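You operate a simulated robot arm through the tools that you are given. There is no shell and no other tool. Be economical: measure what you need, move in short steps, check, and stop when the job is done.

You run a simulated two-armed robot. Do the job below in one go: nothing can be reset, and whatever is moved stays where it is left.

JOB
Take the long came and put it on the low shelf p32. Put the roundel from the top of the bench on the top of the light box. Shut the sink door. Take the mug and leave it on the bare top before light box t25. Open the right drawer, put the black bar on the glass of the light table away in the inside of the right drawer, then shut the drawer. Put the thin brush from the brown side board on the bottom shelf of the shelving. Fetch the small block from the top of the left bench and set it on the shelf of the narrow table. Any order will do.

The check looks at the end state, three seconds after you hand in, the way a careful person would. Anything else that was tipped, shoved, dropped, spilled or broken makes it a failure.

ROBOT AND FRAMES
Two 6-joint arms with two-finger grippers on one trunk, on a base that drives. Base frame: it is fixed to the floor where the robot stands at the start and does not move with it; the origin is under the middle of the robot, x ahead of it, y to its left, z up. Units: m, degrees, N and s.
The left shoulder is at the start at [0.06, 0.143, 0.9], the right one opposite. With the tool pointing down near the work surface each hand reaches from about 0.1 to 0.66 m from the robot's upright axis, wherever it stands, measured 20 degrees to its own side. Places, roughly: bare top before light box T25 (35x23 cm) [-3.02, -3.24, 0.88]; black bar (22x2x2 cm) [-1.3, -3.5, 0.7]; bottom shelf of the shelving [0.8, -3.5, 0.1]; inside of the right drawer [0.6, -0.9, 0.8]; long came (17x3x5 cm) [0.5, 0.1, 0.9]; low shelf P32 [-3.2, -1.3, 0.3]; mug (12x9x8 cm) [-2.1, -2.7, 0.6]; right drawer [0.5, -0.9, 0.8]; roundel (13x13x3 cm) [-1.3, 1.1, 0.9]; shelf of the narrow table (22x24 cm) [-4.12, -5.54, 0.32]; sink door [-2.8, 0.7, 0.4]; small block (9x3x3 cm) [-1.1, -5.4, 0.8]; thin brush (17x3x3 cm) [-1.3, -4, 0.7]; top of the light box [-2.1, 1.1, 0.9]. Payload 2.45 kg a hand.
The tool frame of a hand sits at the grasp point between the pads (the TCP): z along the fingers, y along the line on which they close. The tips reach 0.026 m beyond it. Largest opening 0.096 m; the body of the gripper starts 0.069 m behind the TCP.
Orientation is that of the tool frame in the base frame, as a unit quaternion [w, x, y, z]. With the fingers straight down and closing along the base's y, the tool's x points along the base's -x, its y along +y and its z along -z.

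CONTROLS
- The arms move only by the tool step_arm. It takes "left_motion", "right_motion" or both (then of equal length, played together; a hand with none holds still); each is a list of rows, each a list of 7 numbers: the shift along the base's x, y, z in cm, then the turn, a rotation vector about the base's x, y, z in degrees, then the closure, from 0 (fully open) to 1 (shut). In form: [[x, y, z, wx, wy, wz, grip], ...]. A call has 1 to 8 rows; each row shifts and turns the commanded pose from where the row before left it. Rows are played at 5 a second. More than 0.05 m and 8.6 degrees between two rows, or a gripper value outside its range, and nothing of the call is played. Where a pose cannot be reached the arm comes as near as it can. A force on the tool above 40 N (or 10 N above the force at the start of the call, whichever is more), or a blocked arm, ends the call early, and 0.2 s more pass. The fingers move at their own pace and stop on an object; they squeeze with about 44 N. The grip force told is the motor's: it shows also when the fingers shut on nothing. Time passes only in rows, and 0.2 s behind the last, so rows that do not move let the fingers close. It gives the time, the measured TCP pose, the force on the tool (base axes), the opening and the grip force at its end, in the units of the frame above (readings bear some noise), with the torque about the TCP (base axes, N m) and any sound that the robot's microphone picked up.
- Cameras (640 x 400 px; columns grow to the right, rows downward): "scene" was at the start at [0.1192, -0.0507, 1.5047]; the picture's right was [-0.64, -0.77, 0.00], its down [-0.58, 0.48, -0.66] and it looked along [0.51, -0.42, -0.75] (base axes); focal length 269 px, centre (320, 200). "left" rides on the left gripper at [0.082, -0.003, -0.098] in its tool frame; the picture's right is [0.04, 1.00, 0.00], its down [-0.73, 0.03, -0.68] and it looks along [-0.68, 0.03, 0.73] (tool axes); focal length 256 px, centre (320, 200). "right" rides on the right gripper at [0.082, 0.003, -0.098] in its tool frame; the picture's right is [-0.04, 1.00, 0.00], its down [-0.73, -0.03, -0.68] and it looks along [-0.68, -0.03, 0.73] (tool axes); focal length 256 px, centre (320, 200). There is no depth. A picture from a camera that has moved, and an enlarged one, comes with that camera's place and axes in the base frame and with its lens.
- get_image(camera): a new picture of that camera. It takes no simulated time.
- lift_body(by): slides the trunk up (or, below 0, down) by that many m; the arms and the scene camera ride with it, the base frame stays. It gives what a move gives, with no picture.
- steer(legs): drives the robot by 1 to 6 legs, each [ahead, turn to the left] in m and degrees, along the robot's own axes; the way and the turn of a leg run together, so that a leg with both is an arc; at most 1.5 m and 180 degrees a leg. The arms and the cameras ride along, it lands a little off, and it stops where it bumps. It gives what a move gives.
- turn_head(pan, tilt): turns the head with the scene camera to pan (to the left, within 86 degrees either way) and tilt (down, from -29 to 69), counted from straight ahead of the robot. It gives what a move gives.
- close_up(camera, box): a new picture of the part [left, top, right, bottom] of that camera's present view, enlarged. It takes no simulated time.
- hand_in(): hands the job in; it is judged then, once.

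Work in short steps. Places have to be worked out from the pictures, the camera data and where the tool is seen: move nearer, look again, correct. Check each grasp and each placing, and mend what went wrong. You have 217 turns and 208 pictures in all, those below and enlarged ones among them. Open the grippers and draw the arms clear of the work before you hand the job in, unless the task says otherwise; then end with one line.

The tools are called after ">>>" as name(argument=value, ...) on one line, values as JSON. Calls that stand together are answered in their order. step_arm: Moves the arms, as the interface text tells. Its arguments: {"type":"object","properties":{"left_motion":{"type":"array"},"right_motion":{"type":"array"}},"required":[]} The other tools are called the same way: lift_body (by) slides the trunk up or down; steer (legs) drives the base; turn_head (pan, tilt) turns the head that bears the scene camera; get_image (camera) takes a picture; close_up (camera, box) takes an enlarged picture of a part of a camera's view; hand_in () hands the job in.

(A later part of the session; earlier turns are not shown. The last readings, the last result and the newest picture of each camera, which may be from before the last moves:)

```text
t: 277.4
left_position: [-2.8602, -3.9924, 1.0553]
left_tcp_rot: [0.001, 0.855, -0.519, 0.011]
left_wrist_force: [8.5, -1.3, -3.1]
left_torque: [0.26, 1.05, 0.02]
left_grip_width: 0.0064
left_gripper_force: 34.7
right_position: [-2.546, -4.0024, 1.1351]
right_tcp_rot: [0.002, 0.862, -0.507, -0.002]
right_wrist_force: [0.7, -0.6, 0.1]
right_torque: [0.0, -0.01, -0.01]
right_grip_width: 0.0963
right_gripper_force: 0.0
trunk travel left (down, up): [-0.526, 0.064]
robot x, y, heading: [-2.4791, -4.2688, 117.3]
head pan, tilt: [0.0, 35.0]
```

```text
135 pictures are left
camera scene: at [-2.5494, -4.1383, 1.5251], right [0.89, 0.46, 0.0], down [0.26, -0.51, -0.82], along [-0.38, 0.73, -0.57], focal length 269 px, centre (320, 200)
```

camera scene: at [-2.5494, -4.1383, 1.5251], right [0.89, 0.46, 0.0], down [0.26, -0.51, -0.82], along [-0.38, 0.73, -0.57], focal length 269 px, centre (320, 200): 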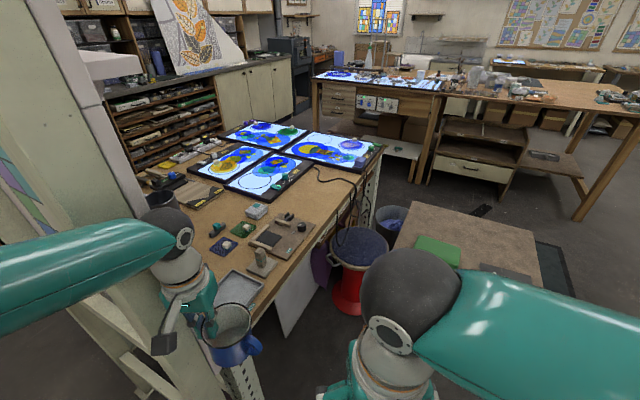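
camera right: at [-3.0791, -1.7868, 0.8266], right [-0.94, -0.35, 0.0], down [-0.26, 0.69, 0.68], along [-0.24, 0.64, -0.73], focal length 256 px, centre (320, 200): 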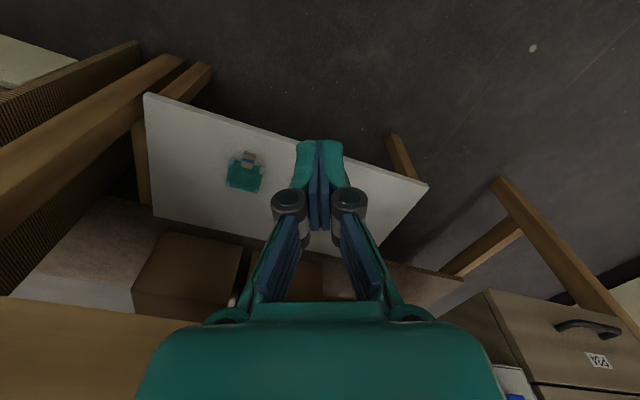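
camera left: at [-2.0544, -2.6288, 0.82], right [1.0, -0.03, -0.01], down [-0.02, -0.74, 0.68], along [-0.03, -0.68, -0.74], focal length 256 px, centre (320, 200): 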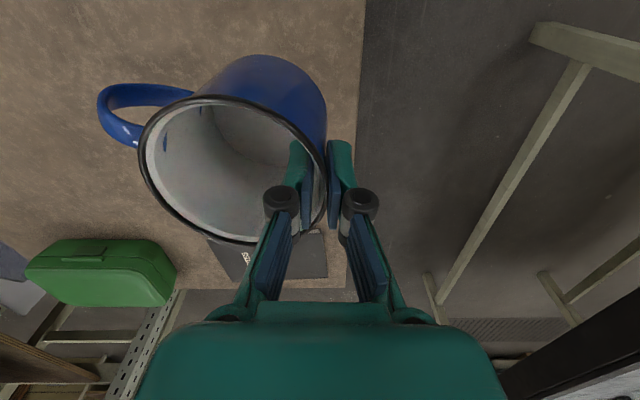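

The mug brushed the partition post; I back off, go straight north away from it, and raise the mug first.

>>> steer(legs=[[-0.2, 0], [0, -27]])

>>> step_arm(left_motion=[[2, 0, 3, 0, 0, 0, 1], [2, 0, 3, 0, 0, 0, 1], [0, 0, 4, 0, 0, 0, 1], [0, 0, 2, 0, 0, 0, 1]])

>>> get_image(camera="left")

>>> get_image(camera="scene")

```text
t: 280.5
left_position: [-2.5991, -4.0273, 1.0543]
left_tcp_rot: [0.003, 0.711, -0.704, 0.012]
left_wrist_force: [0.6, -0.4, -1.6]
left_torque: [0.01, 0.05, -0.02]
left_grip_width: 0.0066
left_gripper_force: 34.6
right_position: [-2.3256, -4.1785, 1.1344]
right_tcp_rot: [-0.001, 0.718, -0.696, -0.002]
right_wrist_force: [-0.3, 0.4, -0.6]
right_torque: [-0.01, -0.01, -0.02]
right_grip_width: 0.0962
right_gripper_force: 0.0
trunk travel left (down, up): [-0.526, 0.064]
robot x, y, heading: [-2.4008, -4.445, 90.1]
head pan, tilt: [0.0, 35.0]
```

```text
t: 281.5
left_position: [-2.5571, -4.0256, 1.1751]
left_tcp_rot: [0.003, 0.709, -0.705, 0.011]
left_wrist_force: [-0.3, 0.4, -1.3]
left_torque: [-0.01, 0.03, 0.02]
left_grip_width: 0.0062
left_gripper_force: 34.6
right_position: [-2.3258, -4.1783, 1.136]
right_tcp_rot: [0.001, 0.719, -0.695, -0.002]
right_wrist_force: [-0.2, 0.3, 0.6]
right_torque: [0.0, 0.03, -0.02]
right_grip_width: 0.096
right_gripper_force: 0.2
trunk travel left (down, up): [-0.526, 0.064]
robot x, y, heading: [-2.4003, -4.4438, 90.2]
head pan, tilt: [0.0, 35.0]
```

```text
134 pictures are left
camera left: at [-2.5558, -4.1065, 1.2742], right [-1.0, -0.05, -0.01], down [-0.04, 0.75, 0.66], along [-0.02, 0.66, -0.75], focal length 256 px, centre (320, 200)
```

left: 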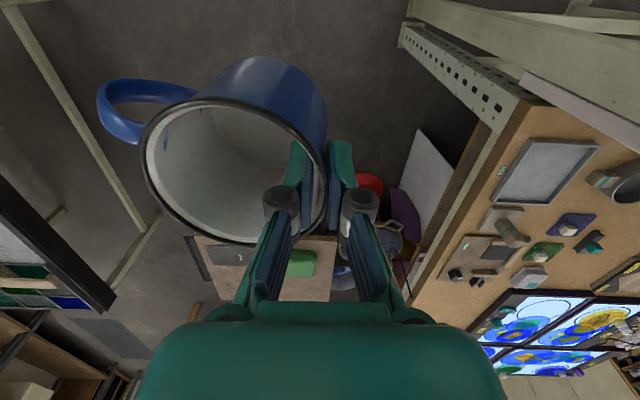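

```text
133 pictures are left
camera scene: at [-2.4057, -4.2975, 1.5249], right [1.0, 0.01, 0.0], down [0.0, -0.57, -0.82], along [-0.01, 0.82, -0.57], focal length 269 px, centre (320, 200)
```

scene: 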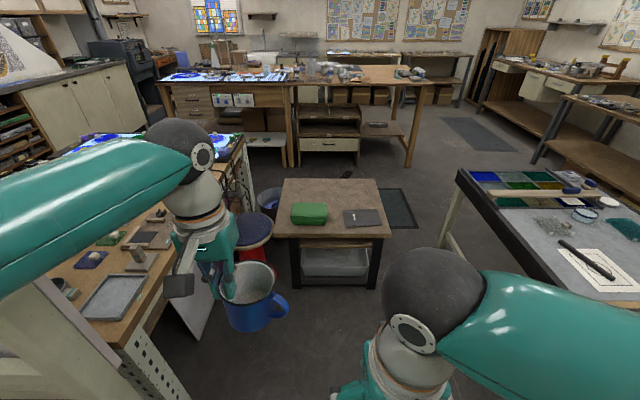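

Mug still well held. Drive 0.8 north and turn left 45°.

>>> steer(legs=[[0.8, 0], [0, 45]])

>>> turn_head(pan=0, tilt=48)

>>> get_image(camera="scene")

>>> get_image(camera="left")

```text
t: 288.2
left_position: [-2.8168, -3.4564, 1.1745]
left_tcp_rot: [-0.003, 0.926, -0.376, 0.012]
left_wrist_force: [-0.2, 0.1, -0.5]
left_torque: [-0.04, 0.03, -0.02]
left_grip_width: 0.0064
left_gripper_force: 34.1
right_position: [-2.5451, -3.3966, 1.1356]
right_tcp_rot: [0.001, 0.93, -0.366, -0.001]
right_wrist_force: [-0.3, 1.4, 0.3]
right_torque: [-0.01, 0.01, -0.01]
right_grip_width: 0.096
right_gripper_force: 0.0
trunk travel left (down, up): [-0.526, 0.064]
robot x, y, heading: [-2.3915, -3.6207, 135.9]
head pan, tilt: [0.0, 35.0]
```

```text
t: 289.0
left_position: [-2.8149, -3.456, 1.1758]
left_tcp_rot: [-0.002, 0.926, -0.376, 0.011]
left_wrist_force: [0.2, 0.5, -0.9]
left_torque: [-0.1, 0.09, 0.0]
left_grip_width: 0.0063
left_gripper_force: 35.2
right_position: [-2.5427, -3.3971, 1.135]
right_tcp_rot: [0.002, 0.931, -0.366, -0.002]
right_wrist_force: [0.1, 0.2, -0.3]
right_torque: [0.0, 0.05, 0.01]
right_grip_width: 0.096
right_gripper_force: 0.0
trunk travel left (down, up): [-0.526, 0.064]
robot x, y, heading: [-2.3937, -3.6242, 135.6]
head pan, tilt: [0.0, 48.0]
```

```text
132 pictures are left
camera scene: at [-2.4926, -3.5257, 1.506], right [0.7, 0.71, 0.0], down [0.53, -0.52, -0.67], along [-0.48, 0.47, -0.74], focal length 269 px, centre (320, 200)
```

scene: 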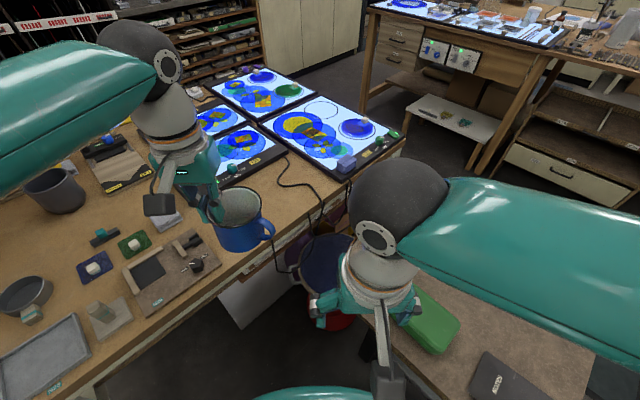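

```text
131 pictures are left
camera left: at [-2.7566, -3.5096, 1.2744], right [-0.67, -0.74, -0.01], down [-0.56, 0.49, 0.66], along [-0.49, 0.45, -0.75], focal length 256 px, centre (320, 200)
```

left: 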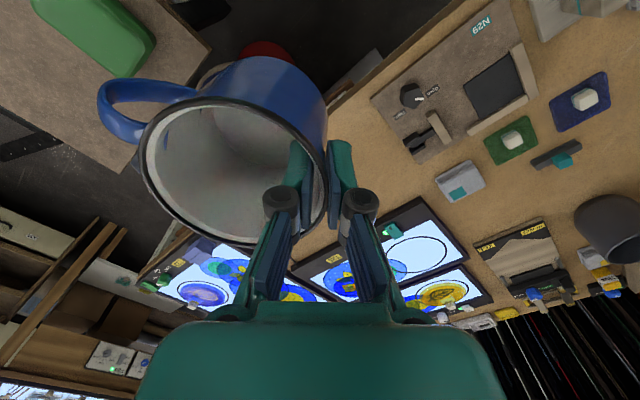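

T25 is the panel whose east edge is at x≈-3.15; the bare patch spans x −3.13…−2.9, y −3.41…−3.07. I close in 0.08 m and move the mug over its centre.

>>> steer(legs=[[0.08, 0]])

>>> step_arm(left_motion=[[-2.5, 3, 0, 0, 0, 0, 1], [-2.5, 3, 0, 0, 0, 0, 1], [-2.5, 3, 0, 0, 0, 0, 1], [-2.7, 3, 0, 0, 0, 0, 1], [-2.7, 3, -2, 0, 0, 0, 1], [0, 0, -4, 0, 0, 0, 1], [0, 0, -4, 0, 0, 0, 1]])

>>> get_image(camera="scene")

>>> get_image(camera="left")

```text
t: 290.0
left_position: [-2.8758, -3.3985, 1.175]
left_tcp_rot: [-0.001, 0.927, -0.376, 0.012]
left_wrist_force: [-0.1, 0.2, -0.9]
left_torque: [-0.08, -0.02, 0.0]
left_grip_width: 0.0064
left_gripper_force: 35.0
right_position: [-2.6018, -3.3405, 1.1341]
right_tcp_rot: [0.002, 0.931, -0.366, 0.0]
right_wrist_force: [0.0, 0.9, 0.0]
right_torque: [0.0, 0.0, 0.03]
right_grip_width: 0.0963
right_gripper_force: 0.2
trunk travel left (down, up): [-0.526, 0.064]
robot x, y, heading: [-2.4509, -3.5684, 135.6]
head pan, tilt: [0.0, 48.0]
```

```text
t: 291.6
left_position: [-2.9842, -3.2685, 1.0624]
left_tcp_rot: [-0.003, 0.927, -0.375, 0.011]
left_wrist_force: [0.1, -0.5, -1.3]
left_torque: [-0.02, 0.04, 0.0]
left_grip_width: 0.0063
left_gripper_force: 34.1
left hand out of reach, approached as far as the arm can: row 4, 5
right_position: [-2.6019, -3.3408, 1.1358]
right_tcp_rot: [0.002, 0.931, -0.365, -0.002]
right_wrist_force: [0.0, -1.1, -1.2]
right_torque: [0.06, -0.02, 0.02]
right_grip_width: 0.0957
right_gripper_force: 0.0
trunk travel left (down, up): [-0.526, 0.064]
robot x, y, heading: [-2.4527, -3.5657, 135.4]
head pan, tilt: [0.0, 48.0]
```

```text
130 pictures are left
camera scene: at [-2.552, -3.47, 1.5058], right [0.7, 0.71, 0.0], down [0.53, -0.52, -0.67], along [-0.48, 0.47, -0.74], focal length 269 px, centre (320, 200)
```

scene: 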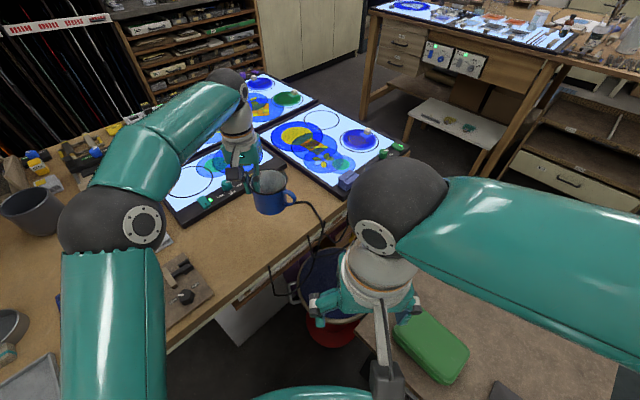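

```text
129 pictures are left
camera left: at [-2.9261, -3.3221, 1.1608], right [-0.67, -0.74, -0.01], down [-0.56, 0.49, 0.66], along [-0.49, 0.45, -0.75], focal length 256 px, centre (320, 200)
```

left: 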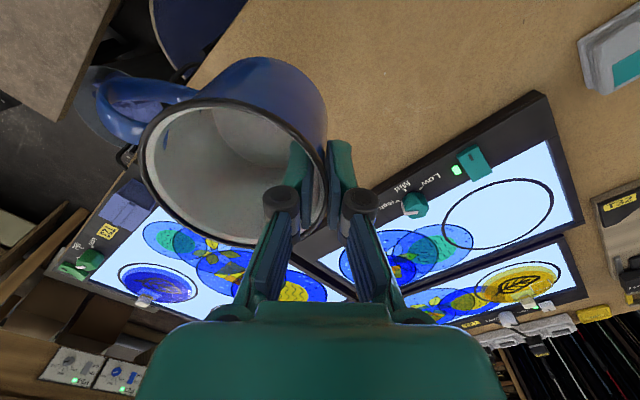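

The T25 front edge is at x≈-3.13. I shift the mug to centre ≈(-3.0,-3.28), clear of the cable, and lower it.

>>> step_arm(left_motion=[[-2.3, -2, -2, 0, 0, 0, 1], [-2.2, -2, -2, 0, 0, 0, 1], [0, 0, -1.5, 0, 0, 0, 1], [0, 0, 0, 0, 0, 0, 1]])

>>> get_image(camera="left")

>>> close_up(camera="scene", box=[150, 120, 390, 270])

```text
t: 292.6
left_position: [-3.0289, -3.3075, 1.0076]
left_tcp_rot: [-0.001, 0.927, -0.376, 0.012]
left_wrist_force: [0.5, 0.7, -1.7]
left_torque: [-0.02, 0.06, 0.01]
left_grip_width: 0.0063
left_gripper_force: 34.9
right_position: [-2.601, -3.3413, 1.1352]
right_tcp_rot: [0.001, 0.931, -0.366, -0.002]
right_wrist_force: [1.2, 0.9, 0.8]
right_torque: [0.01, 0.01, 0.01]
right_grip_width: 0.0961
right_gripper_force: 0.1
trunk travel left (down, up): [-0.526, 0.064]
robot x, y, heading: [-2.4489, -3.5688, 135.8]
head pan, tilt: [0.0, 48.0]
```

```text
128 pictures are left
camera left: at [-2.9706, -3.3612, 1.1068], right [-0.67, -0.74, -0.01], down [-0.56, 0.49, 0.66], along [-0.49, 0.45, -0.75], focal length 256 px, centre (320, 200)
```

left: 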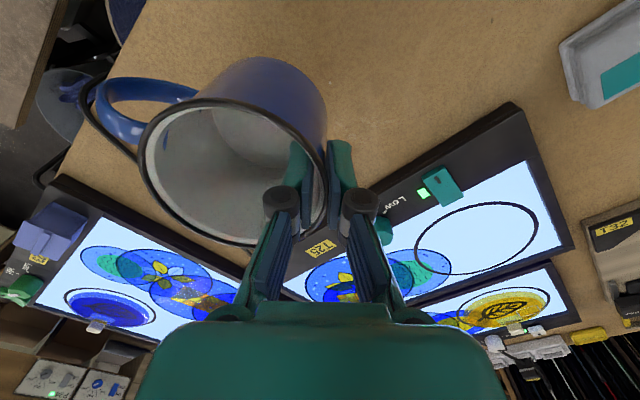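

```text
2.67 times, centred on (270, 195) of scene
camera zoom: at [-2.5512, -3.4703, 1.5059], right [0.7, 0.71, 0.0], down [0.53, -0.52, -0.67], along [-0.48, 0.47, -0.74], focal length 718 px, centre (453, 213)
```

zoom: 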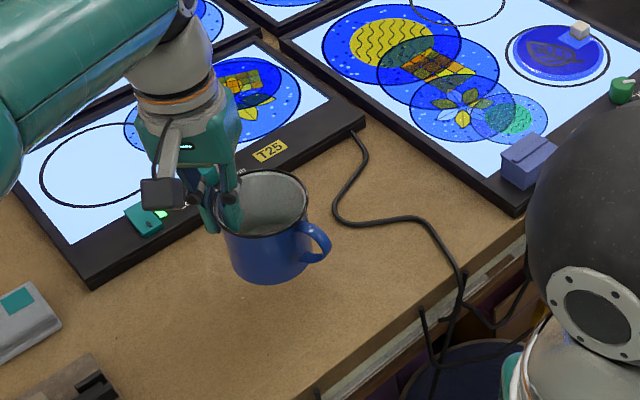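

T25's label is visible and the mug is right before it. Lower to contact.

>>> step_arm(left_motion=[[0, 0, -2, 0, 0, 0, 1], [0, 0, -1, 0, 0, 0, 1], [0, 0, -0.5, 0, 0, 0, 1], [0, 0, -0.4, 0, 0, 0, 1], [0, 0, -0.4, 0, 0, 0, 1], [0, 0, -0.4, 0, 0, 0, 1], [0, 0, -0.4, 0, 0, 0, 1], [0, 0, -0.4, 0, 0, 0, 1]])

```text
t: 294.4
left_position: [-3.0286, -3.3076, 0.953]
left_tcp_rot: [-0.001, 0.927, -0.376, 0.01]
left_wrist_force: [0.2, -0.2, -2.1]
left_torque: [-0.05, 0.04, 0.02]
left_grip_width: 0.0065
left_gripper_force: 34.5
right_position: [-2.6021, -3.341, 1.1348]
right_tcp_rot: [0.001, 0.931, -0.366, -0.001]
right_wrist_force: [0.5, 1.1, -0.7]
right_torque: [0.0, 0.0, 0.0]
right_grip_width: 0.0961
right_gripper_force: 0.1
trunk travel left (down, up): [-0.526, 0.064]
robot x, y, heading: [-2.4501, -3.5684, 135.6]
head pan, tilt: [0.0, 48.0]
```

>>> step_arm(left_motion=[[0, 0, -0.4, 0, 0, 0, 1], [0, 0, -0.4, 0, 0, 0, 1], [0, 0, -0.4, 0, 0, 0, 1], [0, 0, -0.4, 0, 0, 0, 1], [0, 0, -0.4, 0, 0, 0, 1], [0, 0, -0.4, 0, 0, 0, 1], [0, 0, -0.4, 0, 0, 0, 1], [0, 0, -0.4, 0, 0, 0, 1]])

>>> get_image(camera="left")

```text
t: 296.2
left_position: [-3.0273, -3.3078, 0.9233]
left_tcp_rot: [-0.002, 0.927, -0.376, 0.009]
left_wrist_force: [1.7, -2.6, 28.2]
left_torque: [0.13, -0.21, 0.06]
left_grip_width: 0.0063
left_gripper_force: 33.8
right_position: [-2.5992, -3.3429, 1.1358]
right_tcp_rot: [0.002, 0.931, -0.365, -0.003]
right_wrist_force: [0.6, 0.3, 0.4]
right_torque: [0.05, 0.0, -0.03]
right_grip_width: 0.0958
right_gripper_force: 0.0
trunk travel left (down, up): [-0.526, 0.064]
robot x, y, heading: [-2.4501, -3.5654, 135.5]
head pan, tilt: [0.0, 48.0]
```

```text
126 pictures are left
camera left: at [-2.9684, -3.3621, 1.0217], right [-0.67, -0.74, -0.01], down [-0.56, 0.49, 0.67], along [-0.49, 0.45, -0.74], focal length 256 px, centre (320, 200)
```

left: 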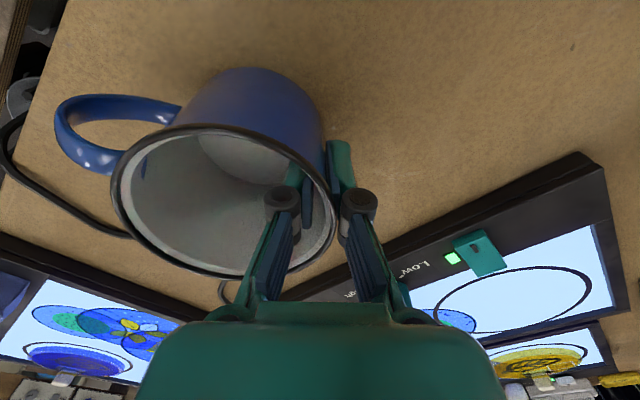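

Mug is on the table (28 N). Ease up, open a little and lift out vertically.

>>> step_arm(left_motion=[[0, 0, 0.3, 0, 0, 0, 0.9], [0, 0, 0, 0, 0, 0, 0.75], [0, 0, 0, 0, 0, 0, 0.7], [0, 0, 3, 0, 0, 0, 0.7], [0, 0, 4.5, 0, 0, 0, 0.7], [0, 0, 4.5, 0, 0, 0, 0.7], [2, -2, 4, 0, 0, 0, 0.7]])

>>> get_image(camera="left")

```text
t: 297.8
left_position: [-3.0055, -3.3269, 1.0861]
left_tcp_rot: [-0.003, 0.927, -0.376, 0.011]
left_wrist_force: [0.1, 0.1, 0.2]
left_torque: [0.0, 0.0, 0.02]
left_grip_width: 0.0286
left_gripper_force: 0.1
right_position: [-2.5996, -3.3429, 1.136]
right_tcp_rot: [0.0, 0.931, -0.365, -0.003]
right_wrist_force: [0.0, -0.6, -0.1]
right_torque: [0.04, 0.01, -0.02]
right_grip_width: 0.0961
right_gripper_force: 0.2
trunk travel left (down, up): [-0.526, 0.064]
robot x, y, heading: [-2.4508, -3.5665, 135.4]
head pan, tilt: [0.0, 48.0]
```

```text
125 pictures are left
camera left: at [-2.9477, -3.382, 1.1839], right [-0.67, -0.74, -0.01], down [-0.56, 0.49, 0.67], along [-0.49, 0.45, -0.75], focal length 256 px, centre (320, 200)
```

left: 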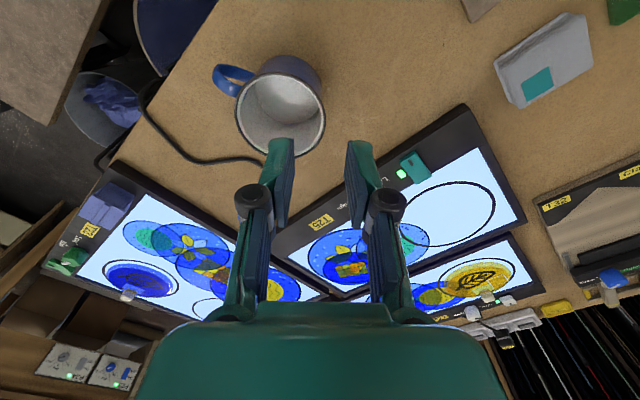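

Mug stands on the bare top. Next the small block: retract the left hand and drive back around to the left bench.

>>> step_arm(left_motion=[[3, -3.5, 2, 0, 0, 0, 0], [3, -3.5, 2, 0, 0, 0, 0], [3, -3, 2, 0, 0, 0, 0], [3, -1, 2, 0, 0, 0, 0]])

>>> steer(legs=[[-0.25, 0], [0, -45], [-0.85, 0], [0, -45]])

>>> steer(legs=[[0, -45], [1.1, 0], [0, -45]])

>>> turn_head(pan=0, tilt=35)

>>> get_image(camera="scene")

```text
refused: row 1 steps farther than a row can; nothing moved
```

```text
t: 308.5
left_position: [-2.0211, -4.0365, 1.0839]
left_tcp_rot: [-0.007, -0.386, 0.922, -0.008]
left_wrist_force: [-0.4, -0.1, 2.2]
left_torque: [-0.02, 0.0, 0.01]
left_grip_width: 0.029
left_gripper_force: 0.0
right_position: [-2.039, -4.4424, 1.136]
right_tcp_rot: [0.001, -0.398, 0.918, 0.003]
right_wrist_force: [0.5, 0.4, -1.2]
right_torque: [0.02, -0.01, -0.02]
right_grip_width: 0.0958
right_gripper_force: 0.1
trunk travel left (down, up): [-0.526, 0.064]
robot x, y, heading: [-2.2847, -4.5693, 45.4]
head pan, tilt: [0.0, 48.0]
```

```text
t: 318.9
left_position: [-0.6461, -4.8161, 1.0832]
left_tcp_rot: [-0.011, 0.374, 0.927, -0.002]
left_wrist_force: [-0.1, -0.2, -0.3]
left_torque: [0.02, 0.0, -0.01]
left_grip_width: 0.0285
left_gripper_force: 0.1
right_position: [-1.0528, -4.8036, 1.1365]
right_tcp_rot: [0.001, 0.364, 0.931, 0.002]
right_wrist_force: [-0.2, -0.5, -0.1]
right_torque: [-0.02, 0.01, -0.01]
right_grip_width: 0.0959
right_gripper_force: 0.1
trunk travel left (down, up): [-0.526, 0.064]
robot x, y, heading: [-1.1637, -4.5307, -43.7]
head pan, tilt: [0.0, 48.0]
```

```text
t: 319.6
left_position: [-0.6453, -4.8141, 1.0844]
left_tcp_rot: [-0.011, 0.374, 0.927, -0.002]
left_wrist_force: [0.3, 0.0, 0.0]
left_torque: [-0.06, 0.02, 0.01]
left_grip_width: 0.0287
left_gripper_force: 0.0
right_position: [-1.0528, -4.8011, 1.1367]
right_tcp_rot: [0.001, 0.362, 0.932, 0.001]
right_wrist_force: [0.1, 0.6, 0.7]
right_torque: [-0.01, 0.04, 0.01]
right_grip_width: 0.096
right_gripper_force: 0.0
trunk travel left (down, up): [-0.526, 0.064]
robot x, y, heading: [-1.1627, -4.5383, -43.7]
head pan, tilt: [0.0, 35.0]
```

```text
124 pictures are left
camera scene: at [-1.0577, -4.6372, 1.5249], right [-0.69, -0.72, 0.0], down [-0.42, 0.4, -0.82], along [0.59, -0.57, -0.57], focal length 269 px, centre (320, 200)
```

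scene: 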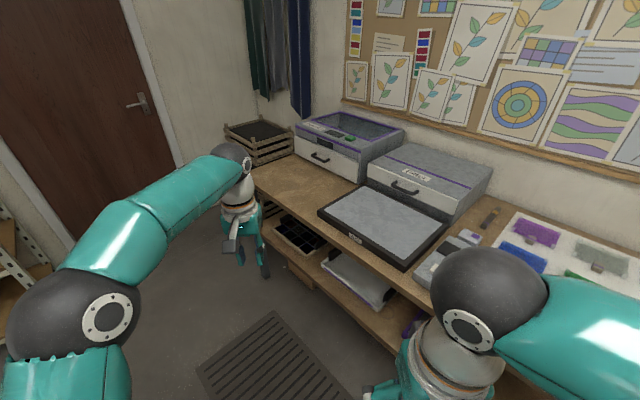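

Turn the rest to face the bench.

>>> steer(legs=[[0, -45]])

>>> turn_head(pan=0, tilt=45)

>>> get_image(camera="scene")

>>> get_image(camera="right")

```text
t: 322.3
left_position: [-0.9975, -5.101, 1.0845]
left_tcp_rot: [-0.011, 0.701, 0.713, 0.004]
left_wrist_force: [0.0, -0.8, 0.4]
left_torque: [-0.01, -0.02, 0.02]
left_grip_width: 0.0289
left_gripper_force: 0.0
right_position: [-1.2749, -4.8044, 1.1369]
right_tcp_rot: [0.001, 0.692, 0.722, 0.002]
right_wrist_force: [0.0, 0.6, -0.6]
right_torque: [0.0, -0.03, 0.02]
right_grip_width: 0.0959
right_gripper_force: 0.1
trunk travel left (down, up): [-0.526, 0.064]
robot x, y, heading: [-1.1351, -4.5341, -88.4]
head pan, tilt: [0.0, 35.0]
```

```text
t: 323.1
left_position: [-0.9953, -5.101, 1.0852]
left_tcp_rot: [-0.011, 0.701, 0.713, 0.002]
left_wrist_force: [0.2, -0.5, -0.4]
left_torque: [-0.03, 0.03, -0.02]
left_grip_width: 0.0289
left_gripper_force: 0.1
right_position: [-1.2735, -4.8034, 1.1357]
right_tcp_rot: [0.001, 0.692, 0.722, 0.001]
right_wrist_force: [-0.4, 0.8, 0.0]
right_torque: [-0.02, 0.0, 0.0]
right_grip_width: 0.0961
right_gripper_force: 0.2
trunk travel left (down, up): [-0.526, 0.064]
robot x, y, heading: [-1.1332, -4.5357, -88.4]
head pan, tilt: [0.0, 45.0]
```

```text
123 pictures are left
camera scene: at [-1.1293, -4.6775, 1.5103], right [-1.0, -0.03, 0.0], down [-0.02, 0.71, -0.71], along [0.02, -0.71, -0.71], focal length 269 px, centre (320, 200)
```

scene: 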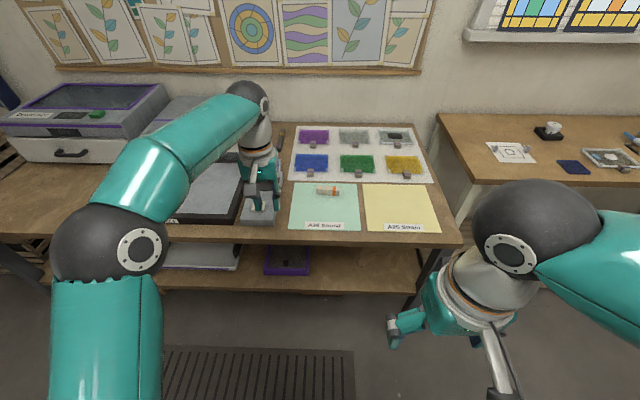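

```text
122 pictures are left
camera right: at [-1.2745, -4.7223, 1.2354], right [1.0, 0.0, 0.0], down [0.0, -0.73, 0.68], along [0.0, -0.68, -0.73], focal length 256 px, centre (320, 200)
```

right: 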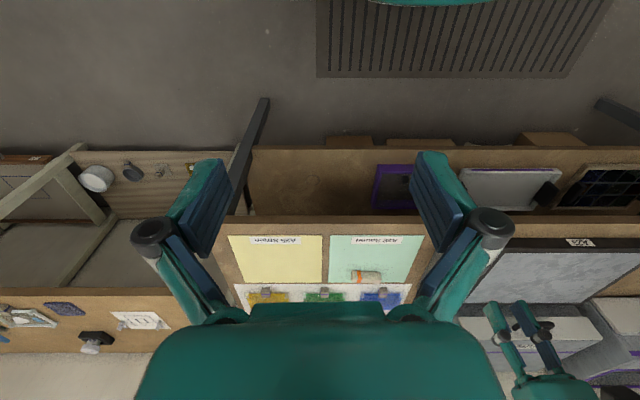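

A small object on the green sheet at ≈(-1.14,-5.41) matches the block; zoom to confirm.

>>> close_up(camera="scene", box=[270, 120, 450, 240])

```text
3.33 times, centred on (360, 180) of scene
camera zoom: at [-1.1293, -4.6775, 1.5103], right [-1.0, -0.03, 0.0], down [-0.02, 0.71, -0.71], along [0.02, -0.71, -0.71], focal length 897 px, centre (187, 267)
```

zoom: 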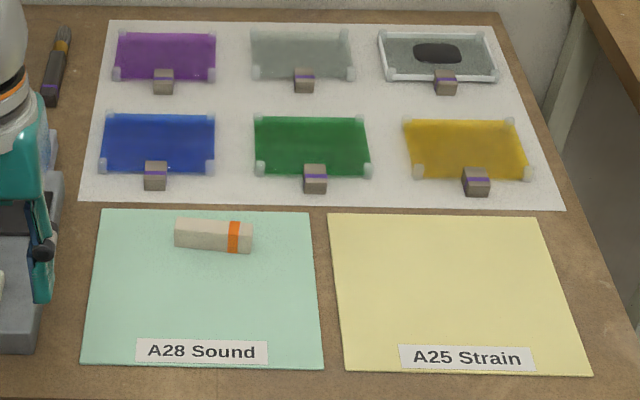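

The block (9 cm along x) is there. Move closer 0.24 m and turn 18° left for the right hand.

>>> step_arm(left_motion=[[2, 4, 1, 0, 0, 0, 0], [2, 4, 1, 0, 0, 0, 0], [2, 4, 1, 0, 0, 0, 0]])

>>> steer(legs=[[0.24, 0], [0, 18]])

>>> step_arm(right_motion=[[0, 0, 0, 0, 0, 8, 0], [0, 0, 0, 0, 0, 8, 0], [0, 0, 0, 0, 0, 8, 0], [0, 0, 0, 0, 0, 8, 0], [0, 0, 0, 0, 0, 8, 0], [0, 0, 0, 0, 0, 8, 0], [0, 0, 0, 0, 0, 8, 0], [0, 0, 0, 0, 0, 8, 0]])

>>> get_image(camera="right")

```text
t: 323.9
left_position: [-0.9371, -4.9781, 1.1153]
left_tcp_rot: [-0.01, 0.701, 0.713, 0.002]
left_wrist_force: [0.1, 0.0, -0.2]
left_torque: [-0.03, 0.03, 0.0]
left_grip_width: 0.0959
left_gripper_force: 0.1
right_position: [-1.2745, -4.8014, 1.138]
right_tcp_rot: [0.003, 0.692, 0.722, 0.001]
right_wrist_force: [-0.8, 1.0, 1.0]
right_torque: [-0.05, 0.0, 0.01]
right_grip_width: 0.096
right_gripper_force: 0.1
trunk travel left (down, up): [-0.526, 0.064]
robot x, y, heading: [-1.1325, -4.5393, -88.6]
head pan, tilt: [0.0, 45.0]
```

```text
t: 326.8
left_position: [-0.8056, -5.1385, 1.1144]
left_tcp_rot: [-0.011, 0.582, 0.813, 0.001]
left_wrist_force: [-0.7, -0.3, 0.1]
left_torque: [0.03, 0.0, 0.03]
left_grip_width: 0.0959
left_gripper_force: 0.0
right_position: [-1.1811, -5.0705, 1.1379]
right_tcp_rot: [0.002, 0.573, 0.819, 0.001]
right_wrist_force: [-0.4, -0.8, -0.3]
right_torque: [0.02, -0.02, 0.01]
right_grip_width: 0.096
right_gripper_force: 0.0
trunk travel left (down, up): [-0.526, 0.064]
robot x, y, heading: [-1.1369, -4.7774, -70.7]
head pan, tilt: [0.0, 45.0]
```

```text
t: 328.6
left_position: [-0.8046, -5.1389, 1.1158]
left_tcp_rot: [-0.011, 0.582, 0.813, 0.001]
left_wrist_force: [-0.7, 0.3, -0.2]
left_torque: [-0.01, -0.03, -0.01]
left_grip_width: 0.0961
left_gripper_force: 0.1
right_position: [-1.1802, -5.0709, 1.1373]
right_tcp_rot: [0.001, 0.05, 0.999, 0.002]
right_wrist_force: [0.3, 0.1, 0.6]
right_torque: [0.02, 0.03, 0.0]
right_grip_width: 0.0961
right_gripper_force: 0.1
trunk travel left (down, up): [-0.526, 0.064]
robot x, y, heading: [-1.1383, -4.7774, -71.0]
head pan, tilt: [0.0, 45.0]
```

```text
120 pictures are left
camera right: at [-1.2617, -5.0616, 1.2358], right [0.14, 0.99, 0.0], down [0.73, -0.1, 0.68], along [0.67, -0.09, -0.73], focal length 256 px, centre (320, 200)
```

right: 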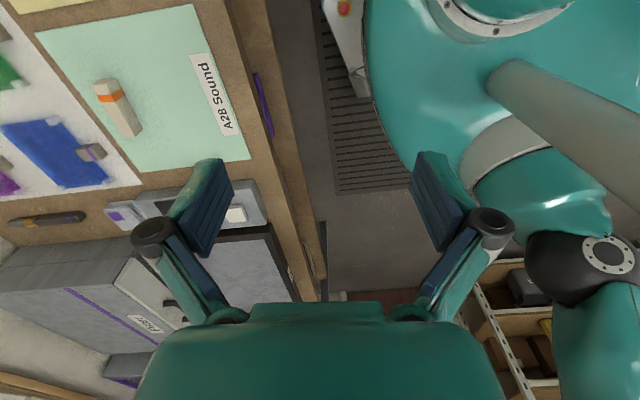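

Block centre ≈(-1.135,-5.409), axis about −10°. Move over it.

>>> step_arm(right_motion=[[0.65, -4.83, 0, 0, 0, -4, 0], [0.65, -4.83, 0, 0, 0, 0, 0], [0.65, -4.83, 0, 0, 0, 0, 0], [0.65, -4.83, 0, 0, 0, 0, 0], [0.65, -4.83, 0, 0, 0, 0, 0], [0.65, -4.83, 0, 0, 0, 0, 0], [0.6, -4.83, 0, 0, 0, 0, 0], [0, 0, -4, 0, 0, 0, 0.2]])

>>> step_arm(right_motion=[[0, 0, -4.5, 0, 0, 0, 0.3], [0, 0, -4.5, 0, 0, 0, 0.3], [0, 0, -4.5, 0, 0, 0, 0.3], [0, 0, 0, 0, 0, 0, 0.3]])

>>> get_image(camera="right")

```text
t: 330.4
left_position: [-0.8059, -5.137, 1.1167]
left_tcp_rot: [-0.01, 0.582, 0.813, 0.0]
left_wrist_force: [0.4, -0.4, 0.8]
left_torque: [-0.03, -0.02, -0.02]
left_grip_width: 0.096
left_gripper_force: 0.1
right_position: [-1.1387, -5.4089, 1.0975]
right_tcp_rot: [0.001, 0.086, 0.996, 0.001]
right_wrist_force: [0.8, 0.1, 0.0]
right_torque: [-0.04, -0.05, 0.0]
right_grip_width: 0.0767
right_gripper_force: 0.0
trunk travel left (down, up): [-0.526, 0.064]
robot x, y, heading: [-1.1342, -4.7778, -70.7]
head pan, tilt: [0.0, 45.0]
```

```text
t: 331.4
left_position: [-0.8047, -5.1396, 1.1152]
left_tcp_rot: [-0.011, 0.582, 0.813, 0.001]
left_wrist_force: [-0.2, 0.6, -0.1]
left_torque: [-0.03, 0.01, -0.02]
left_grip_width: 0.0961
left_gripper_force: 0.2
right_position: [-1.1363, -5.4104, 0.9612]
right_tcp_rot: [0.001, 0.087, 0.996, 0.002]
right_wrist_force: [-0.3, 0.1, 0.5]
right_torque: [-0.02, 0.02, -0.01]
right_grip_width: 0.0672
right_gripper_force: 0.1
trunk travel left (down, up): [-0.526, 0.064]
robot x, y, heading: [-1.1343, -4.7762, -70.7]
head pan, tilt: [0.0, 45.0]
```

```text
119 pictures are left
camera right: at [-1.2159, -5.394, 1.0592], right [0.21, 0.98, 0.0], down [0.72, -0.16, 0.68], along [0.67, -0.14, -0.73], focal length 256 px, centre (320, 200)
```

right: 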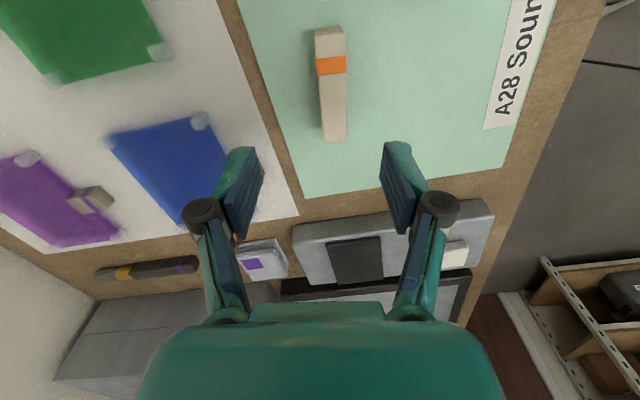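

Block top ≈0.845, centre (-1.141,-5.400). Correct 1 cm and descend to grasp.

>>> step_arm(right_motion=[[-0.4, 1.0, -4, 0, 0, 0, 0.3], [0, 0, -4, 0, 0, 0, 0.3], [0, 0, -2.5, 0, 0, 0, 0.3], [0, 0, -0.8, 0, 0, 0, 0.3], [0, 0, 0, 0, 0, 0, 0.3]])

>>> get_image(camera="right")

```text
t: 332.6
left_position: [-0.8051, -5.1389, 1.1158]
left_tcp_rot: [-0.012, 0.582, 0.813, 0.002]
left_wrist_force: [-0.3, 0.5, 0.0]
left_torque: [0.01, 0.01, 0.0]
left_grip_width: 0.096
left_gripper_force: 0.0
right_position: [-1.1401, -5.4003, 0.8493]
right_tcp_rot: [0.001, 0.086, 0.996, 0.002]
right_wrist_force: [-0.7, 0.4, 0.4]
right_torque: [0.01, 0.0, 0.01]
right_grip_width: 0.0673
right_gripper_force: 0.1
trunk travel left (down, up): [-0.526, 0.064]
robot x, y, heading: [-1.1352, -4.7788, -70.8]
head pan, tilt: [0.0, 45.0]
```

```text
118 pictures are left
camera right: at [-1.2199, -5.3842, 0.9474], right [0.21, 0.98, 0.0], down [0.72, -0.16, 0.68], along [0.67, -0.14, -0.73], focal length 256 px, centre (320, 200)
```

right: 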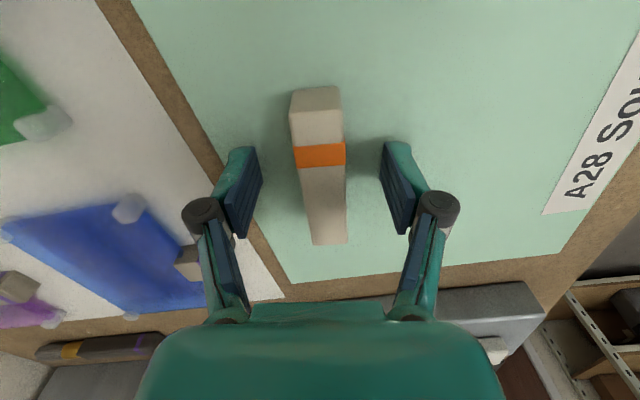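

Good alignment. Lower 0.5 cm, close and lift.

>>> step_arm(right_motion=[[0, 0, -0.5, 0, 0, 0, 0.3], [0, 0, 0, 0, 0, 0, 1], [0, 0, 0, 0, 0, 0, 1], [0, 0, 0, 0, 0, 0, 1], [0, 0, 0, 0, 0, 0, 1], [0, 0, 3, 0, 0, 0, 1], [0, 0, 4.5, 0, 0, 0, 1], [0, 0, 4.5, 0, 0, 0, 1]])

>>> get_image(camera="right")

```text
t: 333.6
left_position: [-0.8051, -5.1372, 1.116]
left_tcp_rot: [-0.011, 0.582, 0.813, 0.001]
left_wrist_force: [0.0, -0.8, -0.4]
left_torque: [0.0, -0.02, -0.01]
left_grip_width: 0.0962
left_gripper_force: 0.1
right_position: [-1.1393, -5.3981, 0.8505]
right_tcp_rot: [0.002, 0.086, 0.996, 0.0]
right_wrist_force: [-0.4, 9.2, 18.6]
right_torque: [0.32, 0.17, -0.14]
right_grip_width: 0.021
right_gripper_force: 44.7
trunk travel left (down, up): [-0.526, 0.064]
robot x, y, heading: [-1.135, -4.7754, -70.5]
head pan, tilt: [0.0, 45.0]
stopped in row 5 (right hand): the force on the tool passed its limit at 41 N (the readings are from after the stop); the commanded pose is now the measured one
```

```text
117 pictures are left
camera right: at [-1.219, -5.3825, 0.9481], right [0.21, 0.98, 0.0], down [0.71, -0.15, 0.68], along [0.67, -0.14, -0.73], focal length 256 px, centre (320, 200)
```

right: 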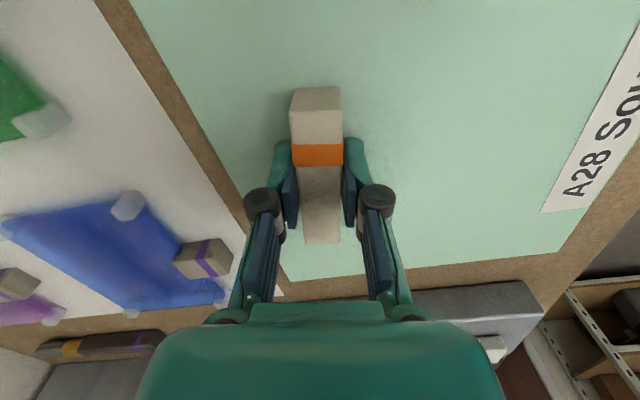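

Gripped (2.1 cm). Lift.

>>> step_arm(right_motion=[[0, 0, 1, 0, 0, 0, 1], [0, 0, 4, 0, 0, 0, 1], [0, 0, 4.5, 0, 0, 0, 1], [0, 0, 4.5, 0, 0, 0, 1], [0, 0, 4.5, 0, 0, 0, 1], [0, 0, 4.5, 0, 0, 0, 1], [0, 4.5, 2, 0, 0, 0, 1], [0, 4.5, 2, 0, 0, 0, 1]])

>>> get_image(camera="right")

```text
t: 335.4
left_position: [-0.8053, -5.1383, 1.1164]
left_tcp_rot: [-0.011, 0.582, 0.813, 0.001]
left_wrist_force: [0.9, 0.6, -0.4]
left_torque: [-0.01, 0.0, -0.04]
left_grip_width: 0.0959
left_gripper_force: 0.0
right_position: [-1.1387, -5.3103, 1.1189]
right_tcp_rot: [0.002, 0.087, 0.996, 0.001]
right_wrist_force: [0.3, -0.2, -1.6]
right_torque: [0.0, -0.02, -0.01]
right_grip_width: 0.0209
right_gripper_force: 44.0
trunk travel left (down, up): [-0.526, 0.064]
robot x, y, heading: [-1.1361, -4.7734, -71.0]
head pan, tilt: [0.0, 45.0]
```

```text
116 pictures are left
camera right: at [-1.2186, -5.2937, 1.2164], right [0.21, 0.98, 0.0], down [0.72, -0.16, 0.68], along [0.67, -0.14, -0.73], focal length 256 px, centre (320, 200)
```

right: 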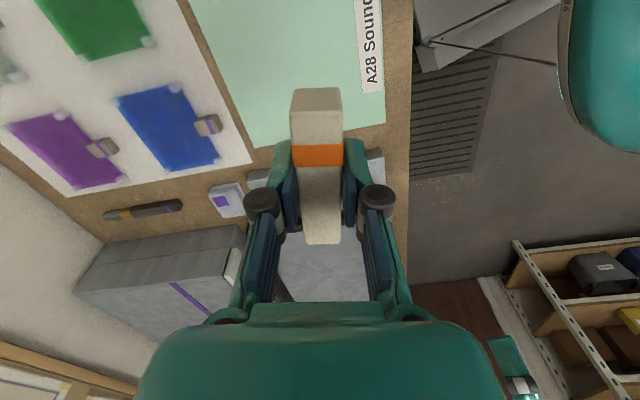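

Held. Draw it in, back off, and turn west to look at the narrow table.

>>> step_arm(right_motion=[[-1, 4.5, 0, 0, 0, 0, 1], [-1, 4.5, 0, 0, 0, 0, 1], [-1, 4.5, 0, 0, 0, 0, 1], [-1, 4, 0, 0, 0, 0, 1]])

>>> steer(legs=[[-0.22, 0], [0, -45], [0, -45], [0, -19], [0.9, 0]])

>>> turn_head(pan=10, tilt=25)

>>> get_image(camera="scene")

```text
t: 336.4
left_position: [-0.8042, -5.1381, 1.1162]
left_tcp_rot: [-0.011, 0.582, 0.813, 0.001]
left_wrist_force: [-0.6, 1.1, -0.4]
left_torque: [0.02, -0.03, 0.0]
left_grip_width: 0.0958
left_gripper_force: 0.0
right_position: [-1.1794, -5.1345, 1.1186]
right_tcp_rot: [0.002, 0.086, 0.996, 0.001]
right_wrist_force: [-0.5, -0.3, -0.8]
right_torque: [0.0, -0.01, -0.01]
right_grip_width: 0.0209
right_gripper_force: 43.8
trunk travel left (down, up): [-0.526, 0.064]
robot x, y, heading: [-1.1349, -4.7779, -70.9]
head pan, tilt: [0.0, 45.0]
```

```text
t: 342.0
left_position: [-1.4829, -4.9776, 1.1177]
left_tcp_rot: [-0.008, 0.959, 0.282, 0.008]
left_wrist_force: [-0.1, 0.2, 0.6]
left_torque: [-0.05, -0.06, 0.0]
left_grip_width: 0.0959
left_gripper_force: 0.2
right_position: [-1.5697, -4.6121, 1.1187]
right_tcp_rot: [0.003, 0.681, 0.732, 0.0]
right_wrist_force: [-0.1, 0.6, -1.3]
right_torque: [-0.03, -0.01, 0.01]
right_grip_width: 0.0208
right_gripper_force: 44.1
trunk travel left (down, up): [-0.526, 0.064]
robot x, y, heading: [-1.1834, -4.6059, -148.3]
head pan, tilt: [0.0, 45.0]
stopped in leg 3: the robot was blocked; the commanded pose is now the measured one
```

```text
t: 342.9
left_position: [-1.4809, -4.9789, 1.1171]
left_tcp_rot: [-0.008, 0.959, 0.282, 0.009]
left_wrist_force: [-0.8, 0.3, -0.5]
left_torque: [-0.03, 0.02, 0.02]
left_grip_width: 0.0962
left_gripper_force: 0.1
right_position: [-1.569, -4.6143, 1.1198]
right_tcp_rot: [0.002, 0.682, 0.732, 0.0]
right_wrist_force: [0.0, 1.2, 0.0]
right_torque: [0.03, 0.01, 0.03]
right_grip_width: 0.0211
right_gripper_force: 44.2
trunk travel left (down, up): [-0.526, 0.064]
robot x, y, heading: [-1.1868, -4.6041, -148.5]
head pan, tilt: [10.0, 25.0]
```

```text
115 pictures are left
camera scene: at [-1.3061, -4.6983, 1.5406], right [-0.66, 0.75, 0.0], down [0.32, 0.28, -0.91], along [-0.68, -0.6, -0.42], focal length 269 px, centre (320, 200)
```

scene: 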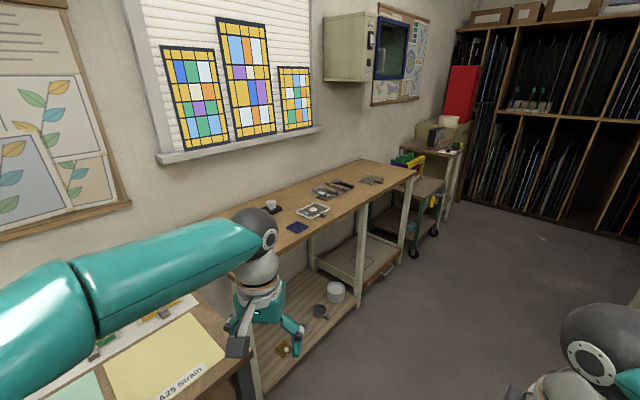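

The narrow table is beyond the green cart. Drive west and look closer.

>>> steer(legs=[[0, -30], [1.3, 0], [0.4, 0]])

>>> turn_head(pan=30, tilt=30)

>>> get_image(camera="scene")

```text
t: 353.2
left_position: [-3.321, -4.8326, 1.1154]
left_tcp_rot: [-0.006, 1.0, 0.025, 0.01]
left_wrist_force: [-0.3, -0.1, 1.4]
left_torque: [-0.02, 0.03, 0.02]
left_grip_width: 0.0961
left_gripper_force: 0.1
right_position: [-3.2153, -4.4728, 1.1188]
right_tcp_rot: [0.001, 0.847, 0.531, -0.001]
right_wrist_force: [-0.1, 0.3, -0.5]
right_torque: [0.0, 0.03, 0.01]
right_grip_width: 0.0205
right_gripper_force: 43.7
trunk travel left (down, up): [-0.526, 0.064]
robot x, y, heading: [-2.8744, -4.6539, -178.6]
head pan, tilt: [10.0, 25.0]
```

```text
t: 354.1
left_position: [-3.3207, -4.8318, 1.1173]
left_tcp_rot: [-0.005, 1.0, 0.024, 0.009]
left_wrist_force: [-0.4, 0.2, 0.3]
left_torque: [0.0, 0.01, -0.02]
left_grip_width: 0.0961
left_gripper_force: 0.1
right_position: [-3.2152, -4.474, 1.1198]
right_tcp_rot: [0.001, 0.847, 0.531, -0.002]
right_wrist_force: [0.3, 0.7, -0.2]
right_torque: [0.0, 0.0, 0.0]
right_grip_width: 0.0207
right_gripper_force: 43.9
trunk travel left (down, up): [-0.526, 0.064]
robot x, y, heading: [-2.8745, -4.653, -178.3]
head pan, tilt: [30.0, 30.0]
```

```text
114 pictures are left
camera scene: at [-3.0156, -4.7037, 1.5328], right [-0.52, 0.85, 0.0], down [0.43, 0.26, -0.87], along [-0.74, -0.45, -0.5], focal length 269 px, centre (320, 200)
```

scene: 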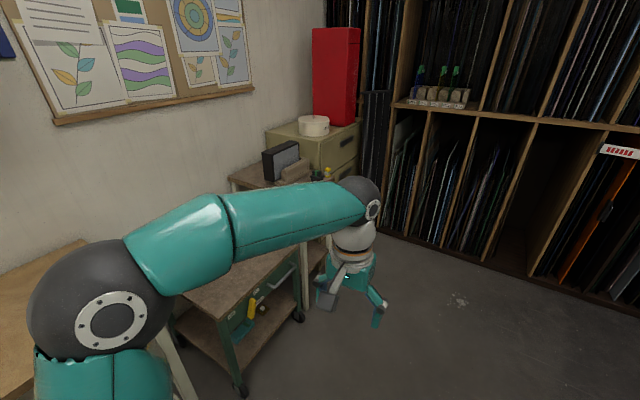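

Arm occludes; drive to x≈-4.05 and turn to face south.

>>> steer(legs=[[1.15, 0], [0, 45]])

>>> steer(legs=[[0, 43]])

>>> turn_head(pan=0, tilt=45)

>>> get_image(camera="scene")

```text
t: 362.3
left_position: [-4.2193, -5.1216, 1.1163]
left_tcp_rot: [-0.009, 0.916, 0.401, 0.006]
left_wrist_force: [0.1, 0.9, -0.4]
left_torque: [-0.01, -0.01, 0.04]
left_grip_width: 0.096
left_gripper_force: 0.1
right_position: [-4.3937, -4.7908, 1.119]
right_tcp_rot: [0.002, 0.584, 0.812, -0.001]
right_wrist_force: [0.2, -1.2, 0.3]
right_torque: [0.02, 0.01, 0.02]
right_grip_width: 0.021
right_gripper_force: 43.7
trunk travel left (down, up): [-0.526, 0.064]
robot x, y, heading: [-4.0454, -4.6638, -134.1]
head pan, tilt: [30.0, 30.0]
```

```text
t: 364.9
left_position: [-3.8587, -5.1179, 1.1172]
left_tcp_rot: [-0.011, 0.705, 0.709, 0.003]
left_wrist_force: [-0.3, 0.2, -0.3]
left_torque: [0.01, -0.01, 0.0]
left_grip_width: 0.0958
left_gripper_force: 0.0
right_position: [-4.2122, -4.9967, 1.1192]
right_tcp_rot: [0.002, 0.243, 0.97, 0.0]
right_wrist_force: [0.0, 0.4, -0.3]
right_torque: [0.03, -0.01, 0.02]
right_grip_width: 0.0207
right_gripper_force: 44.0
trunk travel left (down, up): [-0.526, 0.064]
robot x, y, heading: [-4.0704, -4.6611, -91.4]
head pan, tilt: [30.0, 30.0]
```

```text
t: 365.9
left_position: [-3.8576, -5.1172, 1.1181]
left_tcp_rot: [-0.01, 0.704, 0.71, 0.002]
left_wrist_force: [0.3, 1.1, 0.6]
left_torque: [0.04, 0.01, -0.01]
left_grip_width: 0.096
left_gripper_force: 0.1
right_position: [-4.2127, -4.9967, 1.1201]
right_tcp_rot: [0.001, 0.245, 0.97, 0.0]
right_wrist_force: [0.0, -1.1, -0.8]
right_torque: [-0.01, 0.03, 0.03]
right_grip_width: 0.021
right_gripper_force: 43.7
trunk travel left (down, up): [-0.526, 0.064]
robot x, y, heading: [-4.0707, -4.6656, -91.3]
head pan, tilt: [0.0, 45.0]
```

```text
113 pictures are left
camera scene: at [-4.0756, -4.8077, 1.5102], right [-1.0, 0.02, 0.0], down [0.01, 0.71, -0.71], along [-0.02, -0.71, -0.71], focal length 269 px, centre (320, 200)
```

scene: 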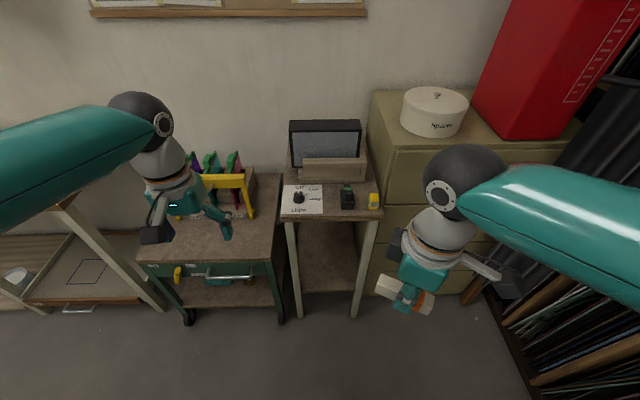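

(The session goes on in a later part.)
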